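You operate a simulated robot arm through the tools that you are given. There is no shell and no other tool.

The job below is to be done with a simulated robot arm. You get a single attempt, and the scene is never put back.

JOB
Move plug 5 to the black tray, scrub the steel block clean, then stand the card's seal size on it.
Fine: use the green scrubber and put it back. Set down upright: what you pick out, green scrubber. What is to be rubbed or washed off counts as gone when no trace of it is left.

The check looks at the end state, three seconds after you hand in, the way a careful person would. Anything else that was tipped, shoved, dropped, spilled or broken makes it a failure. Lids that push on must go on centred and level and be pressed home; caps that screw on are set level and turned clockwise until they are tight.

ROBOT AND FRAMES
A 7-joint arm with a two-finger parallel gripper, fixed in place. Base frame: the origin is at the foot of the arm, x ahead of it, y to its left, z up; the work surface is at about z = 900. Lengths are in mm, angles in degrees, forces in N, time in s.
With the tool pointing down near the work surface it reaches from about 300 to 680 mm from the base axis. Its first joint turns from -66.0 to 66.0 degrees. Payload 1.57 kg.
Tool frame: the origin (TCP) lies between the finger pads and is the grasp point; the fingertips stand 30 mm ahead of it; z points along the fingers, y is the line along which they close. Largest opening 110 mm; finger width 24, thickness 12; the body of the gripper, 48 by 112 mm, starts 78 mm behind the TCP.
Orientation is told as [roll, pitch, yaw] about the base's x, y, z axes, in that order, counted from this pose: with the fingers straight down and closing along the base's y, the tool's x points along the base's -x, its y along +y and its z along -z.

CONTROLS
- The arm moves only by the tool send_rows. Its argument "commands" is a list of rows, each a list of 6 numbers: the shift along the tool's x, y, z in units of 20 mm (1.0 is 20 mm), then the turn, a rotation vector about the tool's x, y, z in units of 4 degrees (1.0 is 4 degrees). In form: [[dx, dy, dz, rx, ry, rz], ...]. A call has 1 to 20 rows; each row shifts and turns the commanded pose from where the row before left it, along the tool's axes as they then stand. "grip" is the opening in per cent of the stroke, from 0 (shut) to 100 (fully open), set as the call begins (left out, the last holds). A call with a number of a shift or a turn outside -1 to 1 is refused whole. A row lasts 0.2 s, in which the tool goes at most 50 mm and 8.6 degrees; a call with a longer step from one row to the next is refused whole, and so is a gripper value outside its range. A pose out of reach is approached as far as the arm can. The call stops where the force on the tool passes 40 N (or 10 N more than at its start, if that is more) or the arm is blocked; 0.2 s more then pass. Each finger travels about 108 mm/s and halts on what it meets, pressing with about 28 N; the grip force reading is that of the motor and also rises with nothing between the fingers. The clock runs only during rows and for 0.2 s after the last one: add rows that do not move to give the fingers time. The reply holds the time, the measured pose of the TCP, the force on the tool along the base axes, the opening and the grip force, in the units named above and with some noise, with the torque about the TCP (base axes, N m) and any sound that the robot's microphone picked up, and new pictures: "views" is both (left out), scene, wrist or none.
- Cameras (640 x 400 px; columns grow to the right, rows downward): "scene" is fixed at [178, -411, 1396.1]; the picture's right is [0.60, -0.80, 0.00], its down [-0.51, -0.38, -0.77] and it looks along [0.62, 0.46, -0.64] (base axes); focal length 337 px, centre (320, 200). "wrist" rides on the gripper at [70, 16, -141] in the tool frame; the picture's right is [-0.23, 0.97, 0.00], its down [-0.86, -0.20, -0.48] and it looks along [-0.47, -0.11, 0.88] (tool axes); focal length 222 px, centre (320, 200).
- pixel_to_xyz(camera, pixels): for up to 12 pixels [column, row] of the newest picture of that camera ("zoom" is the newest enlarged one), the place [x, y, z] in the base frame of the surface seen there, good to about 2 mm. The clock stands still meanwhile.
- zoom(camera, box): a new picture of the part [left, top, right, bottom] of that camera's present view, enlarged. The clock stands still meanwhile.
- hand_in(): hands the job in; it is judged then, once.

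Open the gripper and draw the arm clear of the work before you hand the job in, unless the task says otherwise.

The tools are called after ">>>" as a command line: name --pt "numbers of a row" for each row, then --argument value for the rest, lists and objects as JSON in quotes. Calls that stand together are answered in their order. send_rows: Moves the arm, as the interface text tells. Its arguments: {"type":"object","properties":{"commands":{"type":"array","items":{"type":"array","items":{"type":"number"}}},"grip":{"type":"number"},"views":{"type":"string","enum":["both","scene","wrist","none"]}},"required":["commands"]} The other tools are called the same way: pixel_to_xyz (camera, pixels) gives the place of the surface under pixels of a picture; zoom (camera, box) takes an enlarged picture of a part of a camera's view; hand_in () hands the job in.

At the start:

```text
time: 0.0
position: [367.5, -186.5, 1200.4]
tool_rot: [0.1, 0.0, 0.0]
wrist_force: [0.2, 0.1, 0.1]
ft_torque: [0.02, 0.02, -0.04]
width: 110.0
grip_force: 0.1
```

scene: 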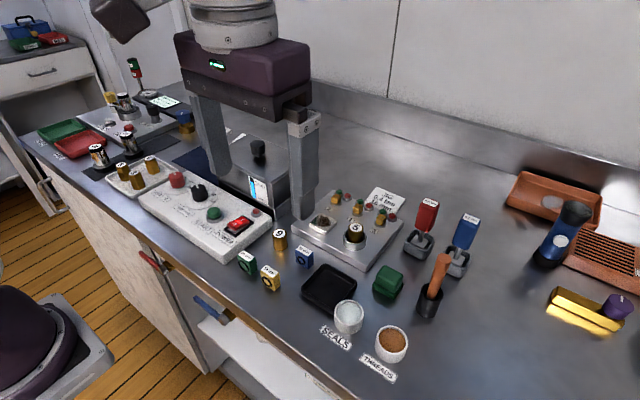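
wrist: 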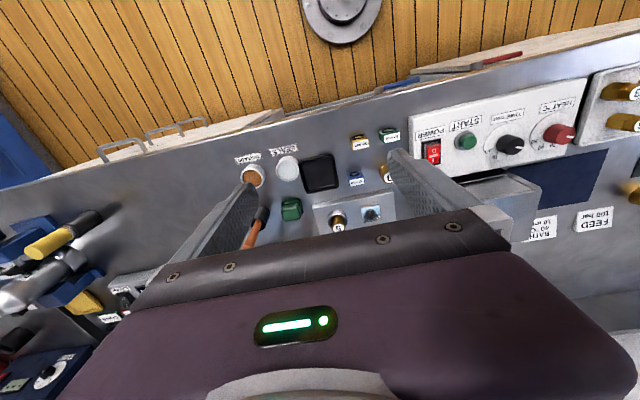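

The scene shows plug 5 around (355,235) on a steel block, the black tray at (328,288), and a green scrubber at (388,282). I zoom in to read the details.

>>> zoom --camera "scene" --box '[280, 170, 440, 270]'

>>> zoom --camera "scene" --box '[220, 220, 440, 390]'

>>> zoom --camera "scene" --box '[20, 60, 280, 260]'

>>> zoom --camera "scene" --box '[400, 160, 640, 340]'

```text
4.00 times, centred on (360, 220) of scene
```

zoom: 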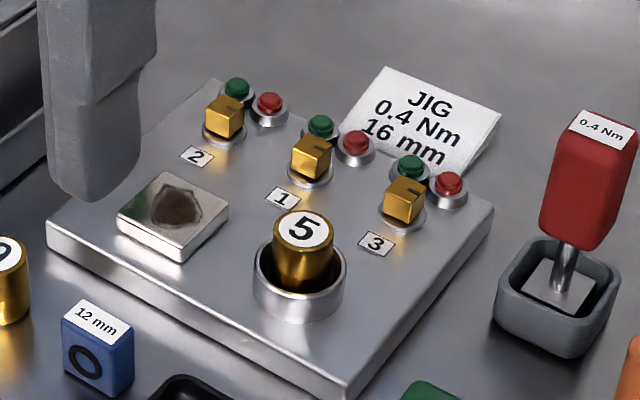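

```text
2.35 times, centred on (330, 305) of scene
```

zoom: 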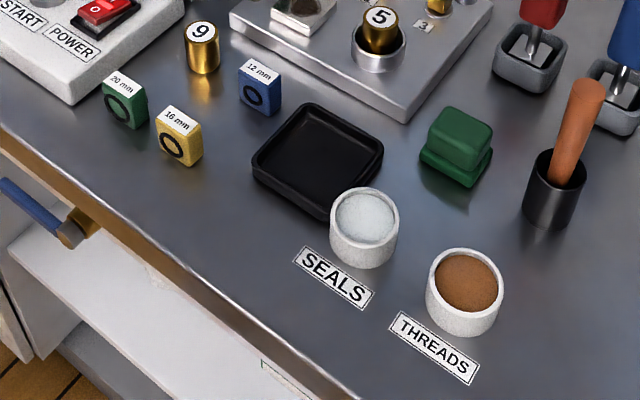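

```text
2.00 times, centred on (150, 160) of scene
```

zoom: 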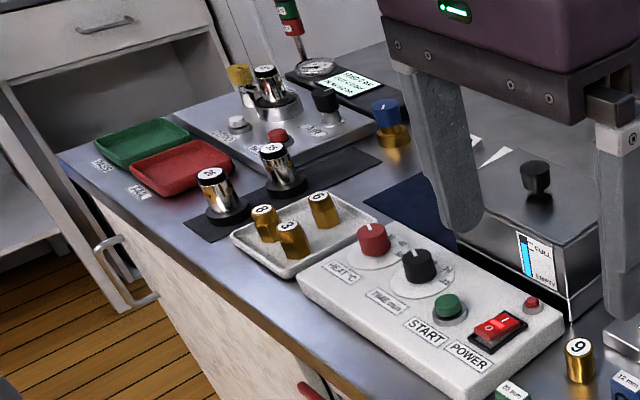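

```text
2.22 times, centred on (520, 250) of scene
```

zoom: 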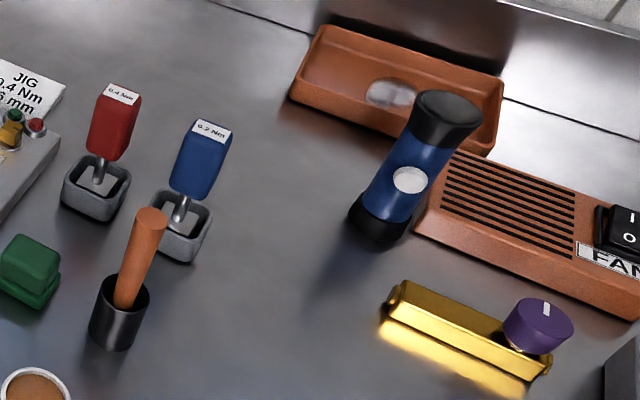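

The card reads "JIG 0.4 Nm 16 mm", so the seal is the yellow 16 mm one. I zoom on the jig again so that I can measure points.

>>> zoom --camera "scene" --box '[280, 170, 440, 270]'

>>> pixel_to_xyz --camera "zoom" --pixels '[[303, 230], [276, 228], [331, 228], [303, 212], [303, 246], [117, 213], [160, 171], [229, 206], [182, 252], [175, 205], [258, 280], [345, 280]]'

>>> pixel_to_xyz --camera "zoom" --pixels '[[48, 225], [345, 390], [490, 205], [215, 82], [300, 310], [300, 265], [400, 200], [225, 120], [310, 155], [455, 180], [350, 145], [120, 245]]'

```text
4.00 times, centred on (360, 220) of scene
```

zoom: 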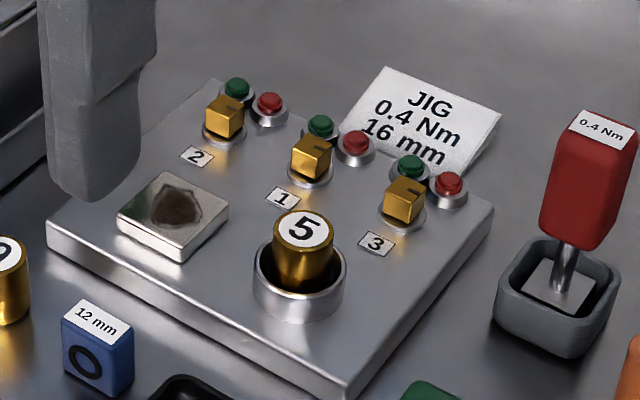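

```text
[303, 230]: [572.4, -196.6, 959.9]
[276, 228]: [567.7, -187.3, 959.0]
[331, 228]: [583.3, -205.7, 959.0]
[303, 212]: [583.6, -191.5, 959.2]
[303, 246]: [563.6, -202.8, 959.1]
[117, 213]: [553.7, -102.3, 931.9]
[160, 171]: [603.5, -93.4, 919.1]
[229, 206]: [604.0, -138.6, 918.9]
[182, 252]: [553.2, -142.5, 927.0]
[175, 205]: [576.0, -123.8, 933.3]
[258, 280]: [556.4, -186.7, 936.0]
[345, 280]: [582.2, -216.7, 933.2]
```

```text
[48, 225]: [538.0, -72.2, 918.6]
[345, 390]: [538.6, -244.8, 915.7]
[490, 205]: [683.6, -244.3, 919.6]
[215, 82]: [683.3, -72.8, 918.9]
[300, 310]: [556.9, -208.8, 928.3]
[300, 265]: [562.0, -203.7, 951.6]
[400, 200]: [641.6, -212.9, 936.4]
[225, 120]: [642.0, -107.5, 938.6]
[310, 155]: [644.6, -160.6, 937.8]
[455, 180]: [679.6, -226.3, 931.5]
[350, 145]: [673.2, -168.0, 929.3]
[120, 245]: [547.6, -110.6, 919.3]
```

Plug 5's top is at about (574,-198,959), and the steel block's top is at z≈932. Next I measure the tray, scrubber and seals.

>>> zoom --camera "scene" --box '[230, 225, 430, 350]'

>>> pixel_to_xyz --camera "scene" --pixels '[[328, 290], [328, 264], [301, 293], [357, 283], [327, 313], [327, 300], [345, 288], [312, 288], [328, 274]]'

```text
3.20 times, centred on (330, 288) of scene
```

zoom: 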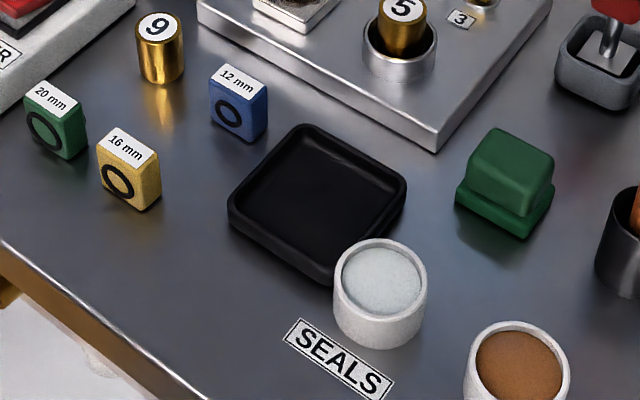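

```text
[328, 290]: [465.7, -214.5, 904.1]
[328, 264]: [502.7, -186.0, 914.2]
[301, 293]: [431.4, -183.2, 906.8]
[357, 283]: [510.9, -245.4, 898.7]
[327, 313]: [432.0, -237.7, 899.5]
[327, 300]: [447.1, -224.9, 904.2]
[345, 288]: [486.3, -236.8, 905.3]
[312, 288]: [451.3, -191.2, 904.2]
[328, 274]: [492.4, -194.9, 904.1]
```

>>> pixel_to_xyz --camera "zoom" --pixels '[[130, 147], [120, 127], [160, 155], [142, 167], [97, 143], [138, 210], [97, 180], [160, 200], [51, 98], [240, 80], [160, 27], [160, 60]]'

>>> pixel_to_xyz --camera "zoom" --pixels '[[495, 127], [553, 155], [470, 160], [530, 190], [512, 160], [456, 190], [525, 237], [552, 200], [525, 215], [490, 200], [380, 280], [520, 365]]'

>>> pixel_to_xyz --camera "zoom" --pixels '[[303, 127], [230, 207], [404, 183], [335, 275], [318, 200], [345, 340], [335, 270], [426, 275], [380, 240], [380, 348], [383, 318], [600, 210]]'

```text
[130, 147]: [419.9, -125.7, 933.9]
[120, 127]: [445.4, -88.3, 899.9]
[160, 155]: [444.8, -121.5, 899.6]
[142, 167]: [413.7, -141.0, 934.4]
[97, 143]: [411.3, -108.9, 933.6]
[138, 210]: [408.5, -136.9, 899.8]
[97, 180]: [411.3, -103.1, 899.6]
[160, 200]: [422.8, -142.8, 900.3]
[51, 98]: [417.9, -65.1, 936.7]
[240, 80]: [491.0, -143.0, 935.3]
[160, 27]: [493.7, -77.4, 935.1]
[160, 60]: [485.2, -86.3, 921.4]
```

```text
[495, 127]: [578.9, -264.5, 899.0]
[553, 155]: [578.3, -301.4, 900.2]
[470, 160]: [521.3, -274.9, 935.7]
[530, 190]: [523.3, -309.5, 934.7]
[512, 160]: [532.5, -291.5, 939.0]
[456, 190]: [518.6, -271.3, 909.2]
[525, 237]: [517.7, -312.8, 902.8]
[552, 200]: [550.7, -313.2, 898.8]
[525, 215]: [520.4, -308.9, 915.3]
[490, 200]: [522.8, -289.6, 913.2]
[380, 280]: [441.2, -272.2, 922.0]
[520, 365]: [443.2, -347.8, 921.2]
```

```text
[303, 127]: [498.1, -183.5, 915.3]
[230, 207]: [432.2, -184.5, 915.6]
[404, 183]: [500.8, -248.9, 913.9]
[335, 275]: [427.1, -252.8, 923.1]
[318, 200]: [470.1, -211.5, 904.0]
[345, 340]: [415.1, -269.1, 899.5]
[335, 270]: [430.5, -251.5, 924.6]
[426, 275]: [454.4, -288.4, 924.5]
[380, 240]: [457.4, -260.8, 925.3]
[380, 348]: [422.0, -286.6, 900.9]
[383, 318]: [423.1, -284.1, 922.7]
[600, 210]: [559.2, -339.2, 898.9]
```

Positions are clear: tray centre ≈(467,-217) with its floor at z 904, the scrubber ≈(535,-291) with its top at 939, and the 16 mm seal ≈(420,-125). I move above plug 5 with a partial opening.

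>>> send_rows --pt "-0.94 -0.05 0.65 0 0 0" --pt "-0.94 -0.05 0.65 0 0 0" --pt "-0.94 -0.05 0.65 0 0 0" --pt "-0.94 -0.05 0.65 0 0 0" --pt "-0.94 -0.05 0.65 0 0 0" --pt "-0.94 -0.05 0.65 0 0 0" --pt "-0.94 -0.05 0.65 0 0 0" --pt "-0.94 -0.05 0.65 0 0 0" --pt "-0.94 -0.05 0.65 0 0 0" --pt "-0.94 -0.05 0.65 0 0 0" --pt "-0.95 -0.03 0.65 0 0 0" --pt "0 0 0 0 0 0" --pt "0 0 0 0 0 0" --grip 60

```text
time: 2.8
position: [575.7, -197.4, 1056.3]
tool_rot: [0.0, 0.0, 0.0]
wrist_force: [0.2, 0.3, 1.0]
ft_torque: [0.04, 0.02, -0.02]
width: 66.1
grip_force: 0.1
```

scene: 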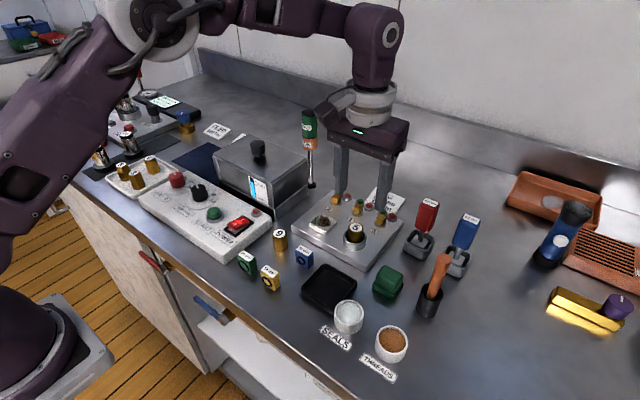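
wrist: 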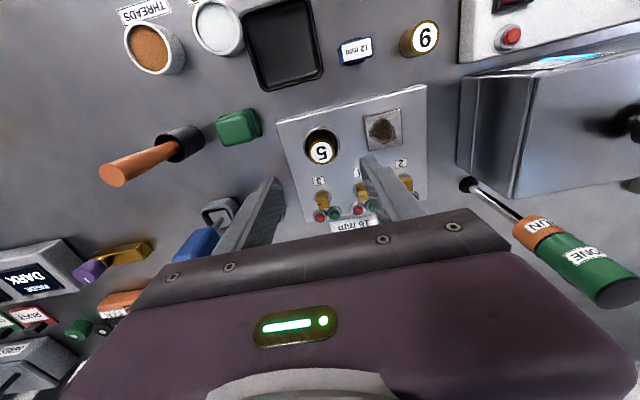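

The wrist view shows plug 5 at (322,150) and a stack light at (470,185)–(615,285). I measure them both, to be precise and keep clear.

>>> zoom --camera "wrist" --box '[270, 80, 430, 180]'

>>> pixel_to_xyz --camera "wrist" --pixels '[[470, 187], [520, 215], [600, 285], [238, 126], [360, 20], [385, 130], [168, 148], [220, 210], [190, 240], [125, 170], [420, 40], [355, 50]]'

>>> pixel_to_xyz --camera "zoom" --pixels '[[206, 289], [166, 290], [248, 290], [206, 260], [206, 325], [380, 150], [530, 120], [400, 275], [540, 245], [450, 200], [135, 260], [275, 260]]'

```text
4.00 times, centred on (350, 130) of wrist
```

zoom: 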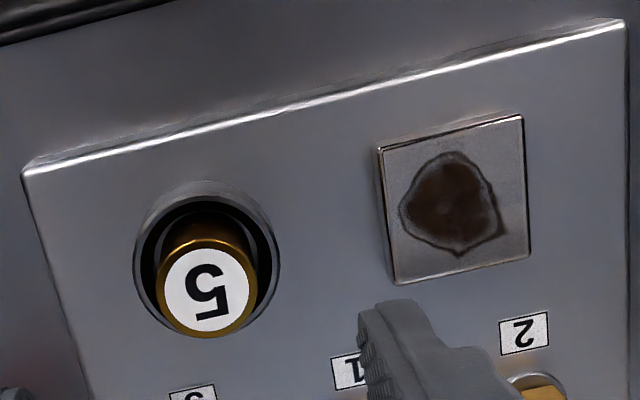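

```text
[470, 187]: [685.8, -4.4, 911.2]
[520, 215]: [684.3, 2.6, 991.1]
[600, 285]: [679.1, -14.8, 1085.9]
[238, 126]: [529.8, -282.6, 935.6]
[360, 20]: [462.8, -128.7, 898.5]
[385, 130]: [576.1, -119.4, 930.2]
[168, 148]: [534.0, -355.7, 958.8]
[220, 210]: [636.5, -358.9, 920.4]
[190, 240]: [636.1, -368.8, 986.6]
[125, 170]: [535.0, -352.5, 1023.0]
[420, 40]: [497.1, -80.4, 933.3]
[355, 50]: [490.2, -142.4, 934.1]
```

```text
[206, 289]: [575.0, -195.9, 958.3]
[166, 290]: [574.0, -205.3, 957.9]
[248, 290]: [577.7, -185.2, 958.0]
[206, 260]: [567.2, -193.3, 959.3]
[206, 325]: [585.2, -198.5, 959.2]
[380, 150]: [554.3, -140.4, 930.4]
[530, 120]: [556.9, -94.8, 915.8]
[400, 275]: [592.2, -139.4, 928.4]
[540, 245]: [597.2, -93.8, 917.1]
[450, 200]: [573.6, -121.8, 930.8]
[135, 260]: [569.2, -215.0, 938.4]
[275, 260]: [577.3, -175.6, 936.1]
```

Plug 5's centre is about (575.5,-195.7), its top is at 959 and the ring rim is at 937. I lower until the fingertips are just above the ring.

>>> send_rows --pt "0 0.08 0.8 0 0 0" --pt "0 0 0.8 0 0 0" --pt "0 0 0.8 0 0 0" --pt "0 0 0.8 0 0 0" --pt "0 0 0.6 0 0 0" --pt "0 0 0.5 0 0 0" --pt "0 0 0 0 0 0"

```text
time: 4.4
position: [575.9, -194.9, 969.7]
tool_rot: [0.0, -0.1, -0.1]
wrist_force: [0.2, -0.6, 0.3]
ft_torque: [0.0, -0.03, -0.01]
width: 65.8
grip_force: 0.0
```

scene: 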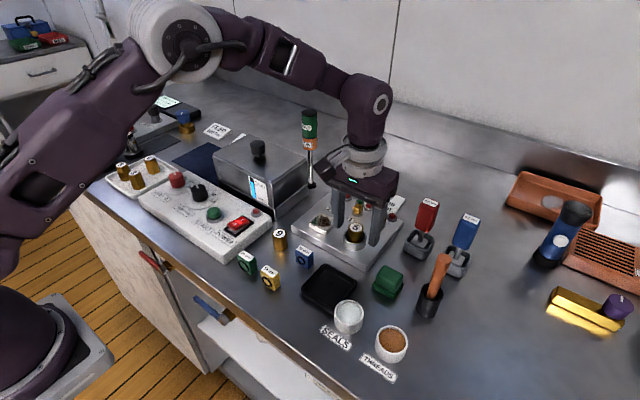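
wrist: 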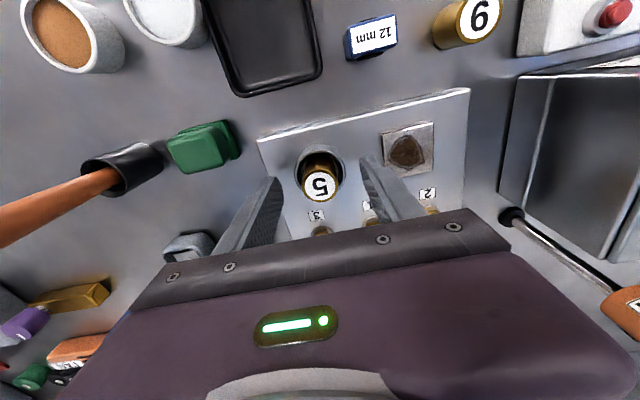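

The fingers straddle plug 5 at (320,180), so I close on it.

>>> send_rows --pt "0 0 0 0 0 0" --pt "0 0 0 0 0 0" --pt "0 0 0 0 0 0" --pt "0 0 0 0 0 0" --grip 0 --views "wrist"

```text
time: 5.4
position: [575.1, -195.8, 970.2]
tool_rot: [0.0, 0.0, 0.0]
wrist_force: [-0.7, -0.2, 1.1]
ft_torque: [0.03, 0.01, 0.03]
width: 27.0
grip_force: 28.3
```

wrist: 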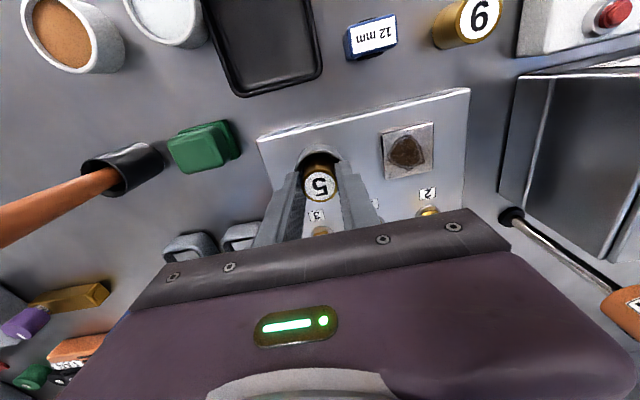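

The grip holds at a width of 27 mm. I lift the plug straight up by about 60 mm.

>>> send_rows --pt "0 0 -0.4 0 0 0" --pt "0 0 -0.6 0 0 0" --pt "0 0 -0.8 0 0 0" --pt "0 0 -0.8 0 0 0" --pt "0 0 -0.6 0 0 0" --pt "0 0 0 0 0 0"

```text
time: 6.8
position: [574.5, -195.1, 1033.5]
tool_rot: [0.1, -0.1, 0.0]
wrist_force: [0.3, -0.5, -0.4]
ft_torque: [0.03, -0.02, 0.0]
width: 27.1
grip_force: 28.1
```

scene: 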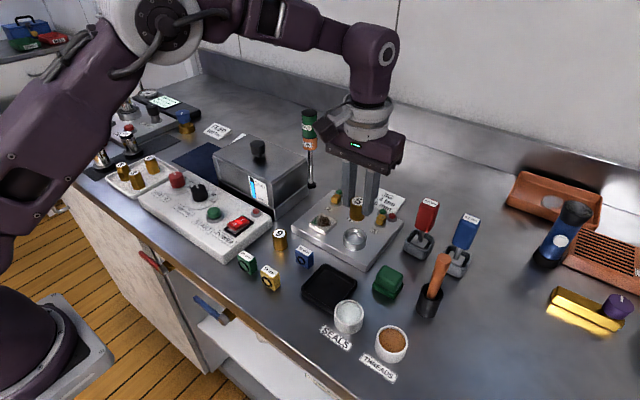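
wrist: 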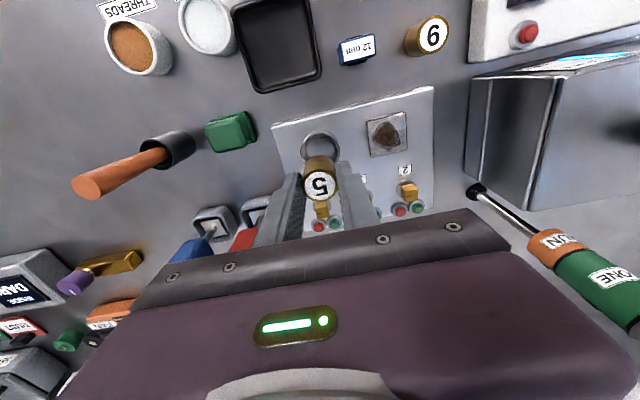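

The plug is out of the ring. I zoom in to measure its length and see how far it hangs below the fingertips.

>>> zoom --camera "scene" --box '[310, 160, 410, 260]'

>>> pixel_to_xyz --camera "scene" --pixels '[[356, 199], [356, 210], [356, 216], [356, 219], [356, 221], [356, 224]]'

```text
4.00 times, centred on (360, 210) of scene
```

zoom: 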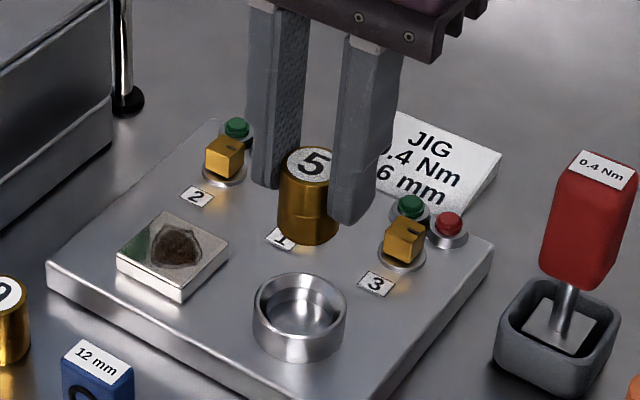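

```text
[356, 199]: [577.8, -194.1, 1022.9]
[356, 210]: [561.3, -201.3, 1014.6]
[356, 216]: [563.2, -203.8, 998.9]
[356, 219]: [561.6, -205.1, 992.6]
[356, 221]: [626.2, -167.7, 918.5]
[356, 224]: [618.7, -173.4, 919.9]
```

Plug 5's bottom sits about 45 mm below the TCP, so it touches the tray floor at TCP z ≈ 949. I carry it over the tray and start down.

>>> send_rows --pt "0.64 -0.12 0 0 0 0" --pt "0.64 -0.12 0 0 0 0" --pt "0.64 -0.12 0 0 0 0" --pt "0.64 -0.12 0 0 0 0" --pt "0.64 -0.12 0 0 0 0" --pt "0.64 -0.12 0 0 0 0" --pt "0.64 -0.12 0 0 0 0" --pt "0.64 -0.1 0 0 0 0" --pt "0 0 0.6 0 0 0" --pt "0 0 0.8 0 0 0" --pt "0 0 0.8 0 0 0" --pt "0 0 0.8 0 0 0" --pt "0 0 0.5 0 0 0" --pt "0 0 0 0 0 0" --pt "0 0 0 0 0 0"

```text
time: 10.0
position: [472.6, -214.5, 963.8]
tool_rot: [0.0, 0.1, 0.0]
wrist_force: [0.4, 0.7, -1.5]
ft_torque: [0.0, -0.03, 0.0]
width: 27.0
grip_force: 28.2
```

scene: 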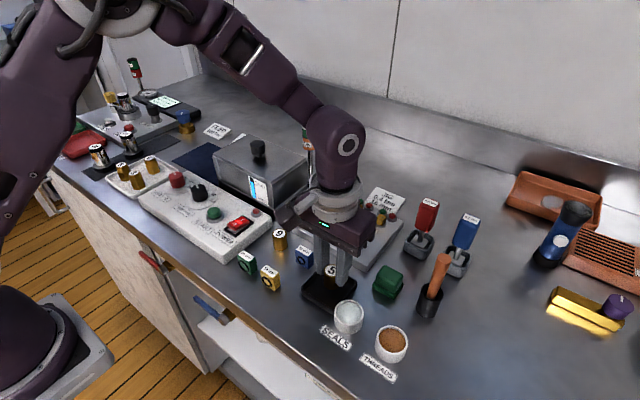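
wrist: 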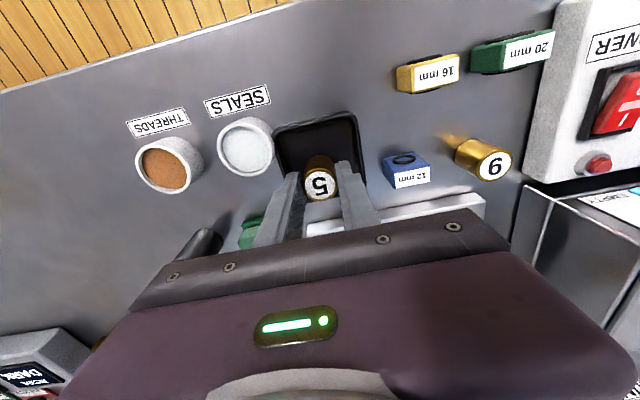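

Plug 5 hangs over the middle of the black tray. I lower it slowly until the force shows contact.

>>> send_rows --pt "0 0 0.25 0 0 0" --pt "0 0 0.2 0 0 0" --pt "0 0 0.1 0 0 0" --pt "0 0 0.1 0 0 0" --pt "0 0 0 0 0 0"

>>> zoom --camera "scene" --box '[280, 230, 380, 330]'

```text
time: 11.2
position: [472.6, -213.5, 952.0]
tool_rot: [0.0, 0.0, 0.0]
wrist_force: [-1.2, 3.6, 10.8]
ft_torque: [0.24, 0.05, 0.03]
width: 26.7
grip_force: 28.3
```

scene: 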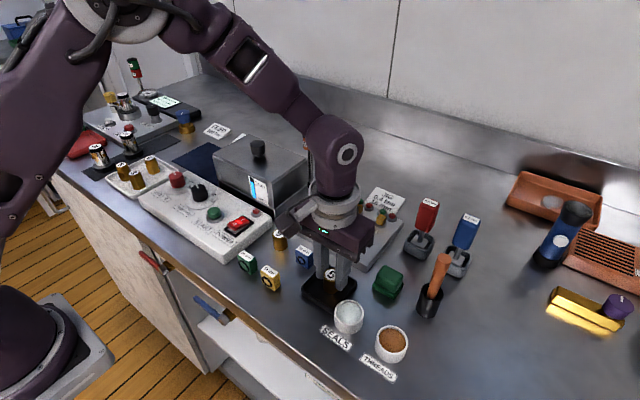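
wrist: 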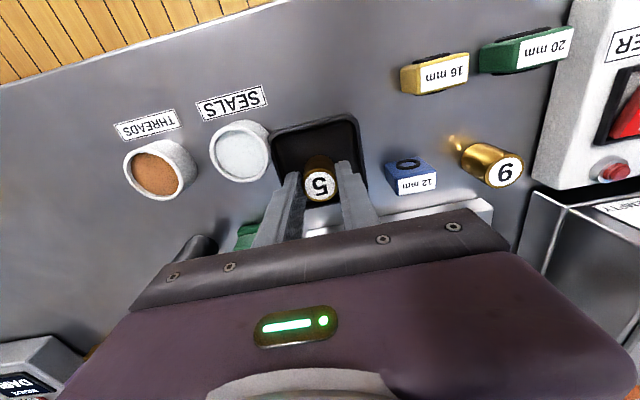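

```text
4.00 times, centred on (330, 280) of scene
```

zoom: 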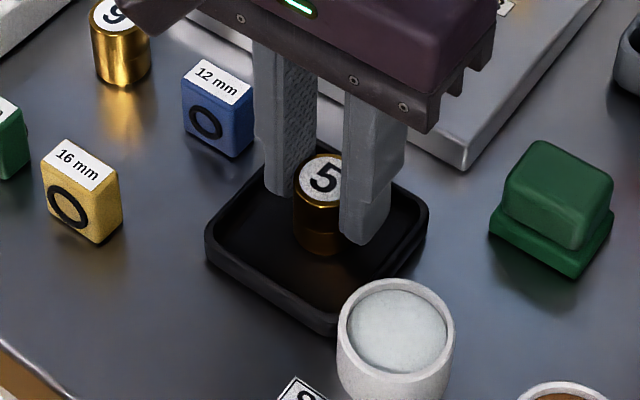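

There is 10.8 N upward force, so the plug stands on the tray floor. I open a little, to about 42 mm to keep off the cup, and rise straight up.

>>> send_rows --pt "0 0 -0.05 0 0 0" --pt "0 0 0 0 0 0" --pt "0 0 0 0 0 0" --pt "0 0 -0.4 0 0 0" --pt "0 0 -0.8 0 0 0" --pt "0 0 -1 0 0 0" --pt "0 0 -1 0 0 0" --pt "0 0 -1 0 0 0" --pt "0 0 -1 0 0 0" --pt "0 0 0 0 0 0" --grip 38

>>> zoom --camera "scene" --box '[240, 230, 400, 330]'

>>> pixel_to_xyz --camera "zoom" --pixels '[[560, 210], [520, 190], [600, 210], [555, 175], [550, 230], [515, 235], [595, 240], [80, 165], [100, 165], [120, 185], [100, 200], [75, 190]]'

```text
time: 13.4
position: [472.7, -212.7, 1057.3]
tool_rot: [0.0, -0.1, 0.0]
wrist_force: [-0.3, -0.8, 0.1]
ft_torque: [0.03, 0.02, 0.02]
width: 41.9
grip_force: 0.1
```

scene: 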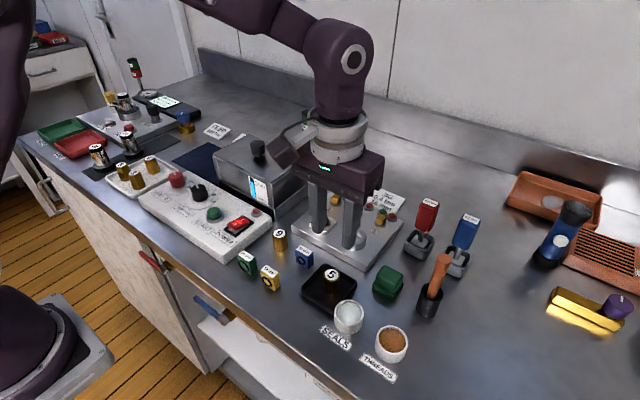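
wrist: 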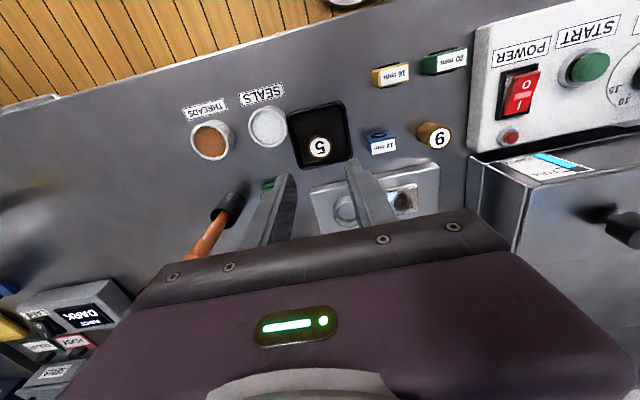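

```text
4.00 times, centred on (320, 280) of scene
```

zoom: 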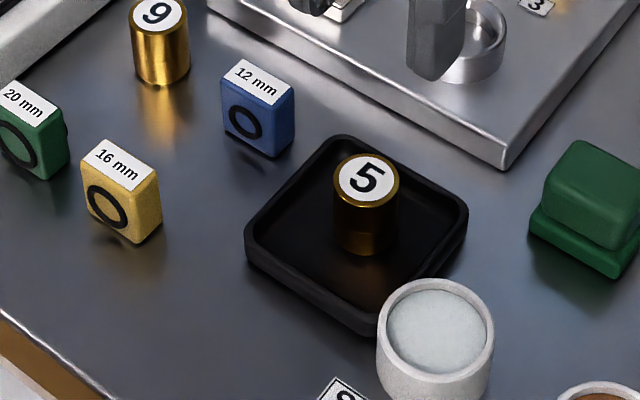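

```text
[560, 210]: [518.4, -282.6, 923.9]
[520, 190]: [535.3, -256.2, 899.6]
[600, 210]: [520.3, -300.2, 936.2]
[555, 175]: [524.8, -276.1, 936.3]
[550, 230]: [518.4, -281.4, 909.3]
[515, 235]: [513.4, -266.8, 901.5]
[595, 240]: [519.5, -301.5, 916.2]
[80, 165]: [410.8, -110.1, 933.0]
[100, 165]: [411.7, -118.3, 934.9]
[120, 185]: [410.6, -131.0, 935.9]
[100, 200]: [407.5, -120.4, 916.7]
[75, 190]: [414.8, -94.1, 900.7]
```

Plug 5 now stands in the tray. The brush handle is beside the scrubber, so I turn the gripper 90° in order that its long side runs along x.

>>> send_rows --pt "0 0 0 0 0 1" --pt "0 0 0 0 0 1" --pt "0 0 0 0 0 1" --pt "0 0 0 0 0 1" --pt "0 0 0 0 0 1" --pt "0 0 0 0 0 1" --pt "0 0 0 0 0 1" --pt "0 0 0 0 0 1" --pt "0 0 0 0 0 1" --pt "0 0 0 0 0 1" --pt "0 0 0 0 0 1" --pt "0 0 0 0 0 1" --pt "0 0 0 0 0 1" --pt "0 0 0 0 0 1" --pt "0 0 0 0 0 1" --pt "0 0 0 0 0 1" --pt "0 0 0 0 0 1" --pt "0 0 0 0 0 1" --pt "0 0 0 0 0 1" --pt "0 0 0 0 0 1" --grip 60 --views "none"

>>> send_rows --pt "0 0 0 0 0 1" --pt "0 0 0 0 0 1" --pt "0 0 0 0 0 0.5" --pt "0 0 0 0 0 0"

```text
time: 17.6
position: [472.3, -213.1, 1056.8]
tool_rot: [0.0, -0.1, -80.2]
wrist_force: [0.7, -0.2, -0.2]
ft_torque: [-0.01, -0.01, 0.04]
width: 66.0
grip_force: 0.0
```

```text
time: 18.6
position: [471.7, -213.5, 1055.3]
tool_rot: [0.0, 0.0, -90.0]
wrist_force: [1.1, -0.6, 0.3]
ft_torque: [0.0, 0.0, -0.02]
width: 66.0
grip_force: 0.0
```

scene: 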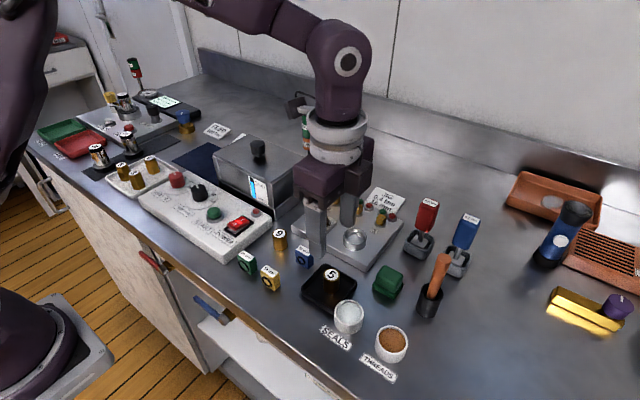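
wrist: 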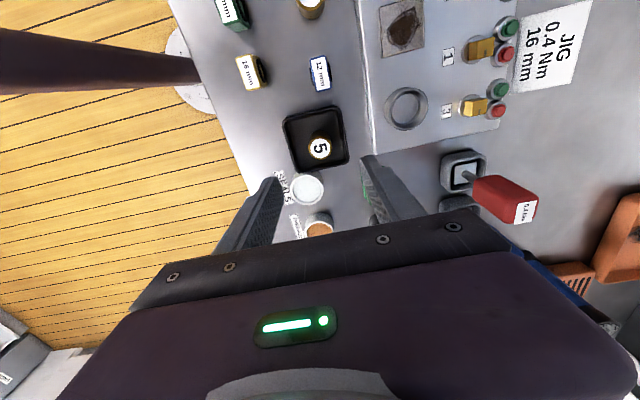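

The tool is turned: its x is now along +y and its y along +x. I move over the scrubber at about (534,-291).

>>> send_rows --pt "-0.65 0.52 0 0 0 0" --pt "-0.65 0.52 0 0 0 0" --pt "-0.65 0.52 0 0 0 0" --pt "-0.65 0.52 0 0 0 0" --pt "-0.65 0.52 0 0 0 0" --pt "-0.64 0.52 0 0 0 0" --pt "0 0 0 0 0 0" --pt "0 0 0 0 0 0"

>>> zoom --camera "wrist" --box '[240, 80, 400, 180]'

```text
time: 20.4
position: [534.3, -293.4, 1058.2]
tool_rot: [0.0, 0.1, -90.0]
wrist_force: [0.2, 0.7, -0.2]
ft_torque: [0.02, -0.02, 0.02]
width: 65.9
grip_force: 0.0
```

scene: 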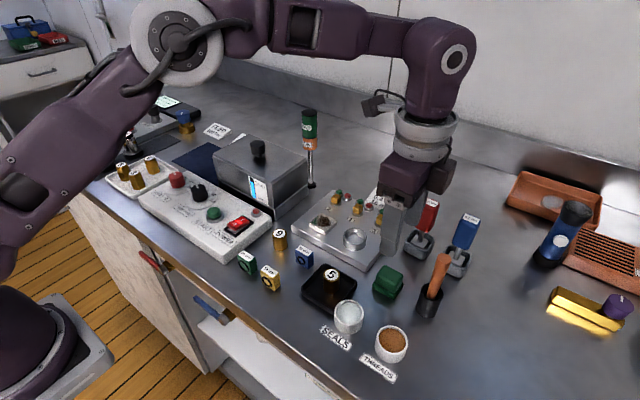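
wrist: 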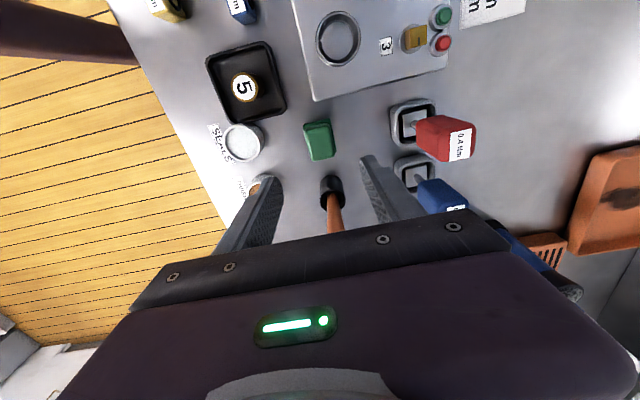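

```text
4.00 times, centred on (320, 130) of wrist
```

zoom: 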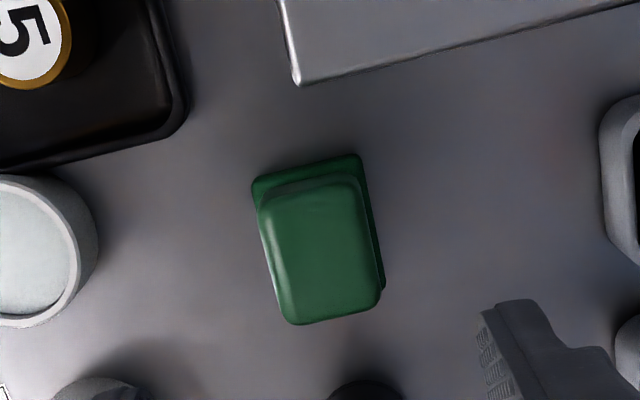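

>>> pixel_to_xyz --camera "zoom" --pixels '[[315, 250], [262, 245], [370, 240], [310, 190], [325, 312], [258, 200], [360, 180], [375, 300], [290, 320], [252, 185], [355, 158], [384, 285]]'

>>> pixel_to_xyz --camera "wrist" --pixels '[[331, 188], [335, 210], [334, 228], [260, 190], [238, 142], [410, 105], [445, 125], [410, 165]]'

```text
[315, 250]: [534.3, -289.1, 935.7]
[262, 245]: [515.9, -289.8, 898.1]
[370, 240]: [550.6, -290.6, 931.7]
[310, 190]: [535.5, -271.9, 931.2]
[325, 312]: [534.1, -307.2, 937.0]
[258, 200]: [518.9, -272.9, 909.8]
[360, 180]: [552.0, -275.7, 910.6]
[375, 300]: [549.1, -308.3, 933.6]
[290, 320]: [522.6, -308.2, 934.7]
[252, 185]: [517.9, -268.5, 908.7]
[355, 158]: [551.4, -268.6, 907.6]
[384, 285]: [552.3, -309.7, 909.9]
```

```text
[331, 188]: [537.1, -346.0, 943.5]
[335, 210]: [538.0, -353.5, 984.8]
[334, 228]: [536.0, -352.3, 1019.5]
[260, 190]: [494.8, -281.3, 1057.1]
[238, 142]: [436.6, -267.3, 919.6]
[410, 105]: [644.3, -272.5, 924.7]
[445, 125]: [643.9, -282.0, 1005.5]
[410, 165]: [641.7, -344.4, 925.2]
```

The scrubber is centred at about (535,-290): base x 517–552, y -268 to -312, handle from z 910 to 937. I align and go down so that the fingertips come to about z 915.

>>> send_rows --pt "0.17 0.03 0.8 0 0 0" --pt "0 0 0.9 0 0 0" --pt "0 0 0.9 0 0 0" --pt "0 0 0.9 0 0 0" --pt "0 0 0.9 0 0 0" --pt "0 0 0.8 0 0 0" --pt "0 0 0.4 0 0 0" --pt "0 0 0 0 0 0"

>>> zoom --camera "scene" --box '[320, 200, 480, 320]'

```text
time: 22.2
position: [535.5, -287.8, 943.5]
tool_rot: [0.1, 0.0, -90.1]
wrist_force: [-0.5, -0.3, -0.2]
ft_torque: [0.0, 0.0, 0.01]
width: 66.2
grip_force: 0.0
```

scene: 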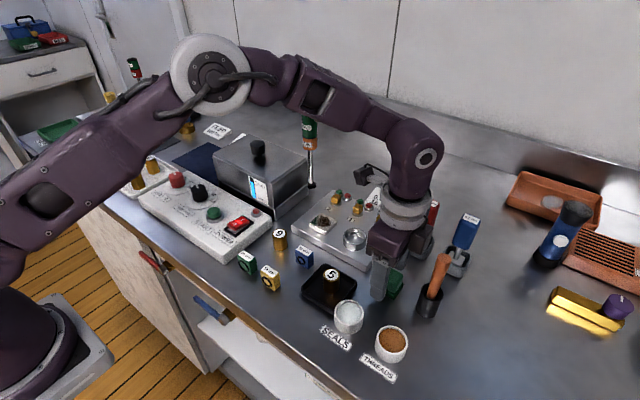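
wrist: 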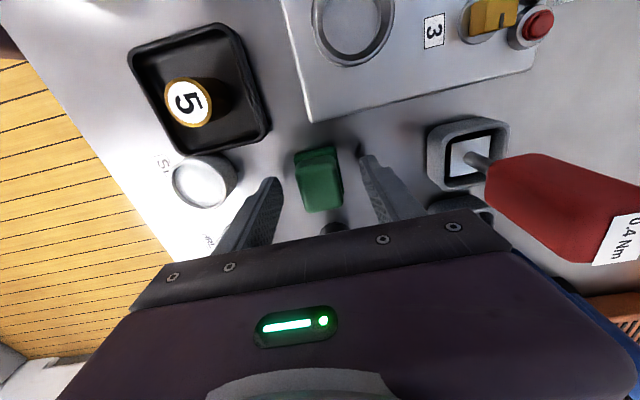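

```text
3.33 times, centred on (400, 260) of scene
```

zoom: 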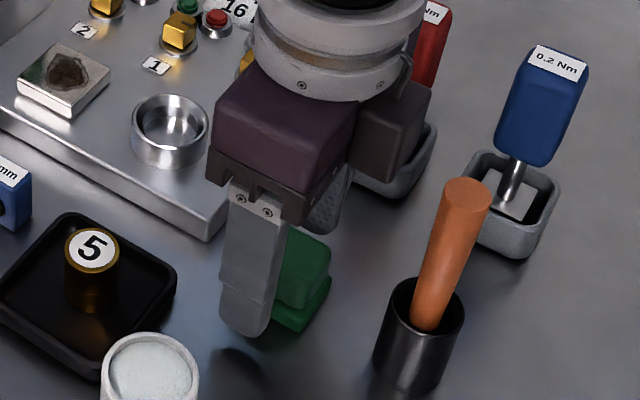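

The fingers straddle the scrubber at (320,180), and the tips clear the bench. I close on it.

>>> send_rows --pt "-0.08 0 0 0 0 0" --pt "0 0 0 0 0 0" --pt "0 0 0 0 0 0" --pt "0 0 0 0 0 0" --pt "0 0 0 0 0 0" --grip 0

```text
time: 23.4
position: [534.2, -291.2, 943.6]
tool_rot: [0.0, 0.0, -90.0]
wrist_force: [-0.2, 0.5, 0.2]
ft_torque: [-0.01, 0.02, 0.0]
width: 30.7
grip_force: 27.4
```

scene: 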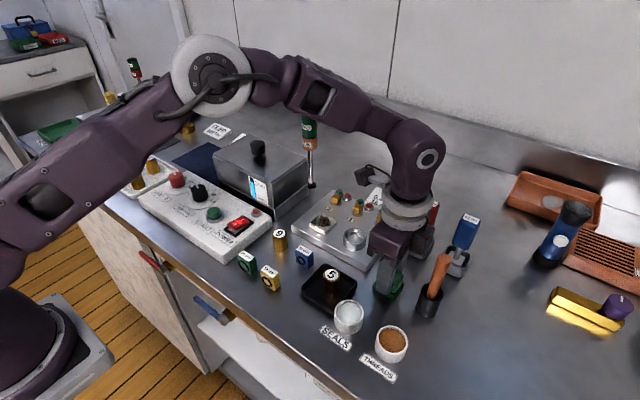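
wrist: 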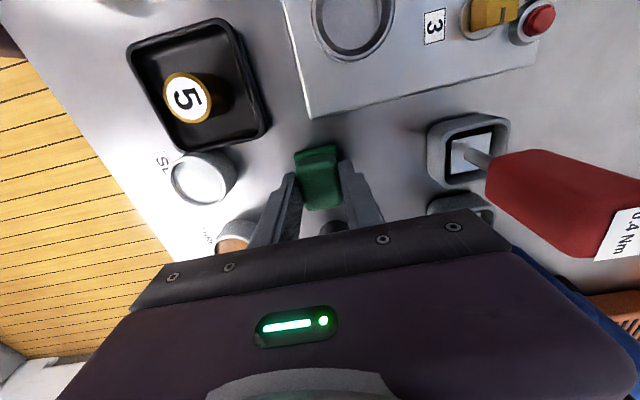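

The scrubber is held at 30.7 mm. I lift it and carry it over the steel block at about (575,-122).

>>> send_rows --pt "0 0 -0.4 0 0 0" --pt "0 0 -0.8 0 0 0" --pt "0 0 -1 0 0 0" --pt "0 0 -1 0 0 0" --pt "0 0 -0.8 0 0 0" --pt "0.84 0.2 0 0 0 0" --pt "0.84 0.2 0 0 0 0" --pt "0.84 0.2 0 0 0 0" --pt "0.84 0.2 0 0 0 0" --pt "0.84 0.2 0 0 0 0" --pt "0.84 0.2 0 0 0 0" --pt "0.84 0.2 0 0 0 0" --pt "0.84 0.2 0 0 0 0" --pt "0.84 0.2 0 0 0 0" --pt "0.85 0.2 0 0 0 0" --pt "0 0 0 0 0 0" --pt "0 0 0 0 0 0"

>>> zoom --camera "scene" --box '[260, 150, 420, 270]'

```text
time: 27.0
position: [574.3, -121.8, 1023.2]
tool_rot: [0.1, 0.0, -89.9]
wrist_force: [-0.3, -0.1, -1.4]
ft_torque: [0.0, -0.01, -0.01]
width: 30.8
grip_force: 27.9
```

scene: 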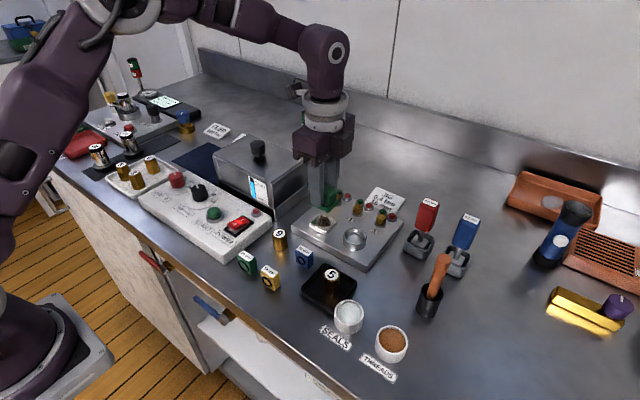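
wrist: 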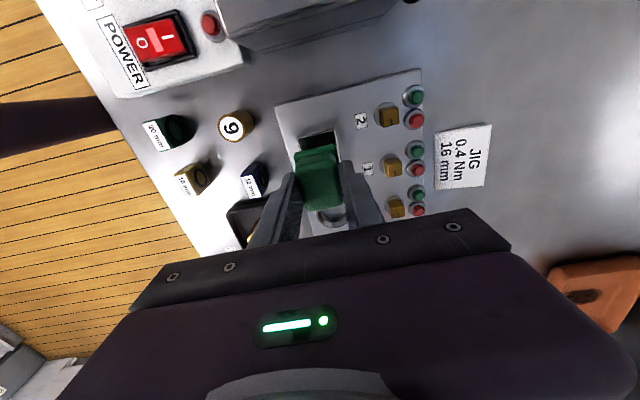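

```text
3.33 times, centred on (340, 210) of scene
```

zoom: 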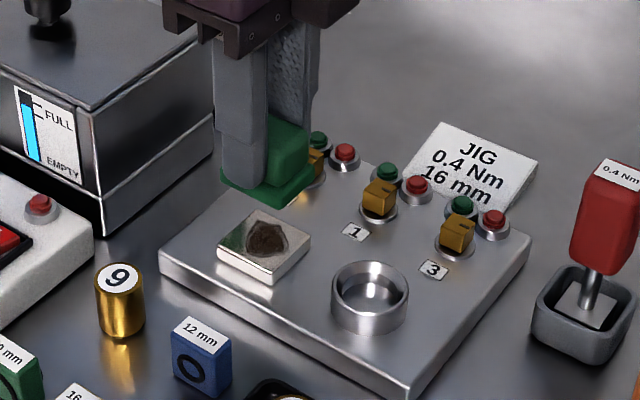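

The scrubber hovers over the stained block. I lower it, the last millimetres slowly, until it makes light contact.

>>> send_rows --pt "0 0 0.6 0 0 0" --pt "0 0 0.8 0 0 0" --pt "0 0 0.6 0 0 0" --pt "0 0 0.2 0 0 0" --pt "0 0 0.1 0 0 0" --pt "0 0 0.1 0 0 0" --pt "0 0 0.05 0 0 0" --pt "0 0 0 0 0 0" --views "scene"

```text
time: 28.8
position: [575.0, -122.2, 975.6]
tool_rot: [0.0, 0.1, -90.0]
wrist_force: [-2.8, 1.3, 8.9]
ft_torque: [0.1, 0.1, -0.01]
width: 31.1
grip_force: 27.7
```

scene: 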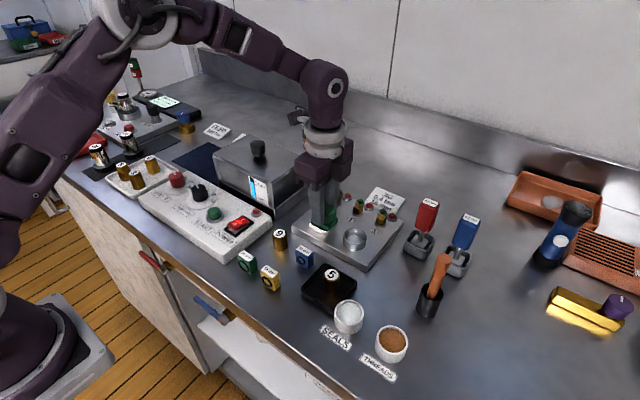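

Contact is at 8.9 N. I rub back and forth along y and x with small strokes.

>>> send_rows --pt "0.4 0 0.02 0 0 0" --pt "0.3 0 0 0 0 0" --pt "-0.4 0 0 0 0 0" --pt "-0.5 0 0 0 0 0" --pt "-0.5 0 0 0 0 0" --pt "0.4 0.3 0 0 0 0" --pt "0.5 0 0 0 0 0" --pt "0.5 0 0 0 0 0" --pt "-0.4 0 0 0 0 0" --pt "-0.5 0 0 0 0 0" --pt "-0.5 0 0 0 0 0" --pt "0.4 -0.6 0 0 0 0" --pt "0.5 0 0 0 0 0" --pt "0.5 0 0 0 0 0" --pt "-0.4 0 0 0 0 0" --pt "-0.5 0 0 0 0 0" --pt "-0.5 0 0 0 0 0" --pt "0.7 0.3 0 0 0 0" --pt "0 0 0 0 0 0"

```text
time: 32.8
position: [574.6, -124.5, 975.3]
tool_rot: [0.0, -0.1, -90.0]
wrist_force: [-2.4, -4.2, 12.1]
ft_torque: [-0.06, 0.06, 0.02]
width: 31.0
grip_force: 27.6
```

scene: 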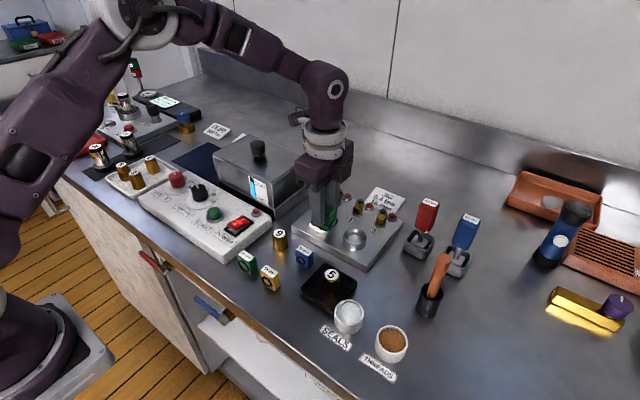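
wrist: 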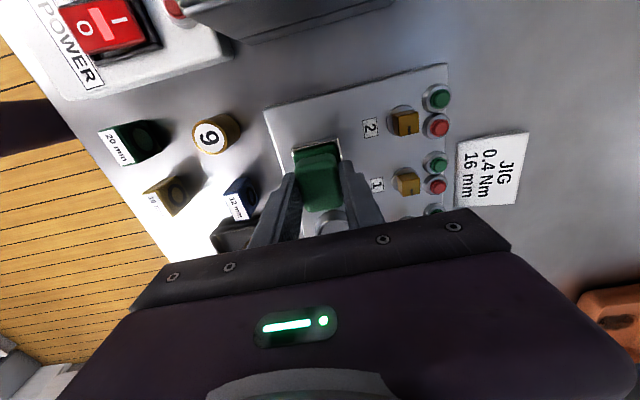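

The rubbing went smoothly at about 12 N. I do a second set, mainly along x, and then look at the surface.

>>> send_rows --pt "0.3 0.4 0 0 0 0" --pt "0 0.2 0 0 0 0" --pt "0 -0.6 0 0 0 0" --pt "0 -0.6 0 0 0 0" --pt "-0.2 0.6 0 0 0 0" --pt "0 0.6 0 0 0 0" --pt "0 -0.6 0 0 0 0" --pt "0 -0.6 0 0 0 0" --pt "-0.4 0.6 0 0 0 0" --pt "0 0.6 0 0 0 0" --pt "0 -0.6 0 0 0 0" --pt "0 -0.6 0 0 0 0" --pt "0.4 0.6 0 0 0 0" --pt "0 0 0 0 0 0" --views "none"

>>> send_rows --pt "0 0 -0.4 0 0 0" --pt "0 0 -0.8 0 0 0" --pt "0 0 -1 0 0 0" --pt "-0.8 0 -0.5 0 0 0" --pt "-0.9 0 0 0 0 0" --pt "-0.9 0 0 0 0 0" --pt "0 0 0 0 0 0"

>>> zoom --camera "scene" --box '[290, 190, 370, 240]'

>>> zoom --camera "wrist" --box '[260, 60, 420, 180]'

```text
time: 35.8
position: [576.1, -118.5, 974.3]
tool_rot: [0.0, 0.0, -90.0]
wrist_force: [-0.5, -0.4, -0.2]
ft_torque: [0.0, 0.02, 0.01]
width: 30.8
grip_force: 27.7
```

```text
time: 37.4
position: [573.3, -171.8, 1028.9]
tool_rot: [-0.1, 0.0, -90.1]
wrist_force: [0.0, 0.2, -0.7]
ft_torque: [-0.01, 0.01, 0.03]
width: 31.0
grip_force: 28.2
```

scene: 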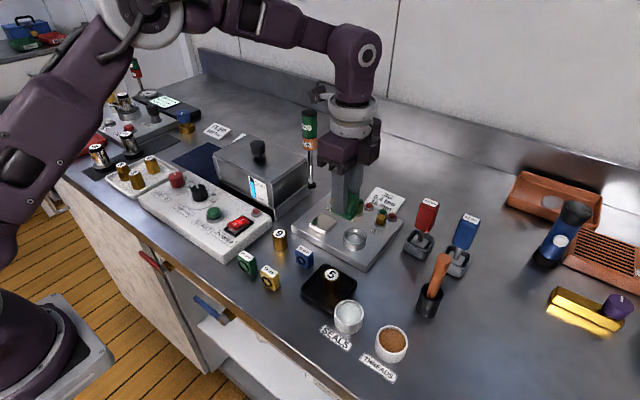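
wrist: 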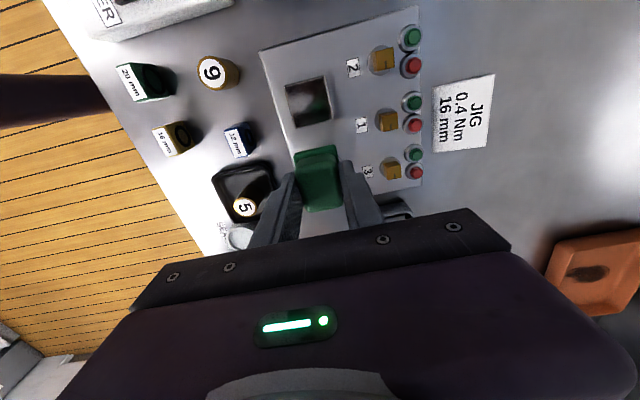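

```text
8.00 times, centred on (330, 215) of scene
```

zoom: 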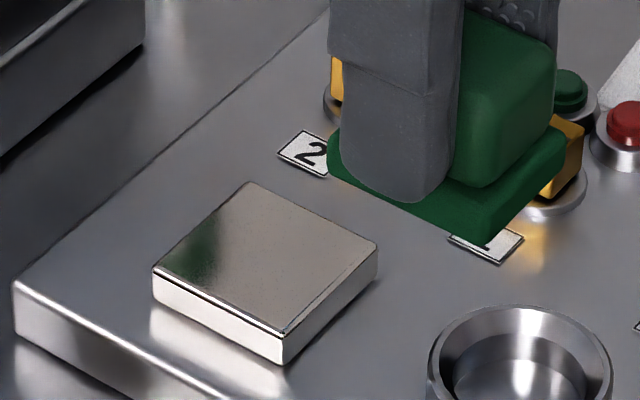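

```text
3.33 times, centred on (340, 120) of wrist
```

zoom: 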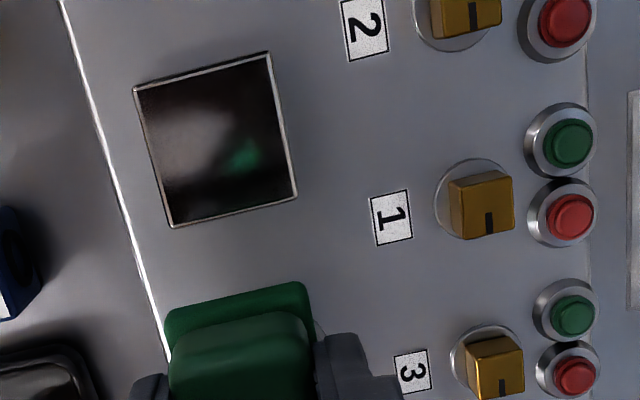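

The stain looks gone, and what remains looks like reflections. I zoom very close to be sure.

>>> zoom --camera "scene" --box '[306, 210, 342, 238]'

>>> zoom --camera "wrist" --box '[280, 70, 340, 130]'

```text
14.29 times, centred on (324, 224) of scene
```

zoom: 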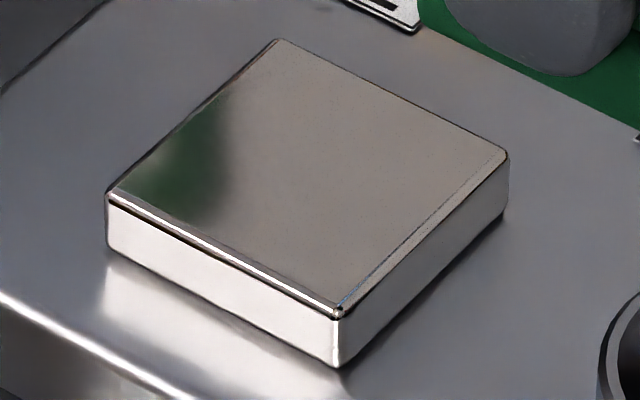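

```text
6.67 times, centred on (310, 100) of wrist
```

zoom: 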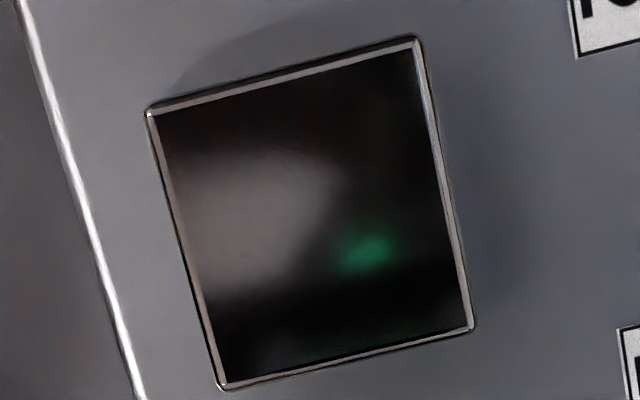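

It looks clean. For certainty I make one more pass with firm contact over the whole top.

>>> send_rows --pt "0.9 0.03 0 0 0 0" --pt "0.9 0.03 0 0 0 0" --pt "0.7 0.02 0 0 0 0" --pt "0 0 0.9 0 0 0" --pt "0 0 0.9 0 0 0" --pt "0 0 0.5 0 0 0" --pt "0 0 0.2 0 0 0" --pt "0 0 0.15 0 0 0" --pt "0 0 0 0 0 0" --views "none"

```text
time: 39.4
position: [576.2, -122.7, 974.9]
tool_rot: [0.1, 0.0, -90.1]
wrist_force: [-0.1, 0.1, 0.4]
ft_torque: [-0.04, 0.01, -0.02]
width: 30.9
grip_force: 28.2
```

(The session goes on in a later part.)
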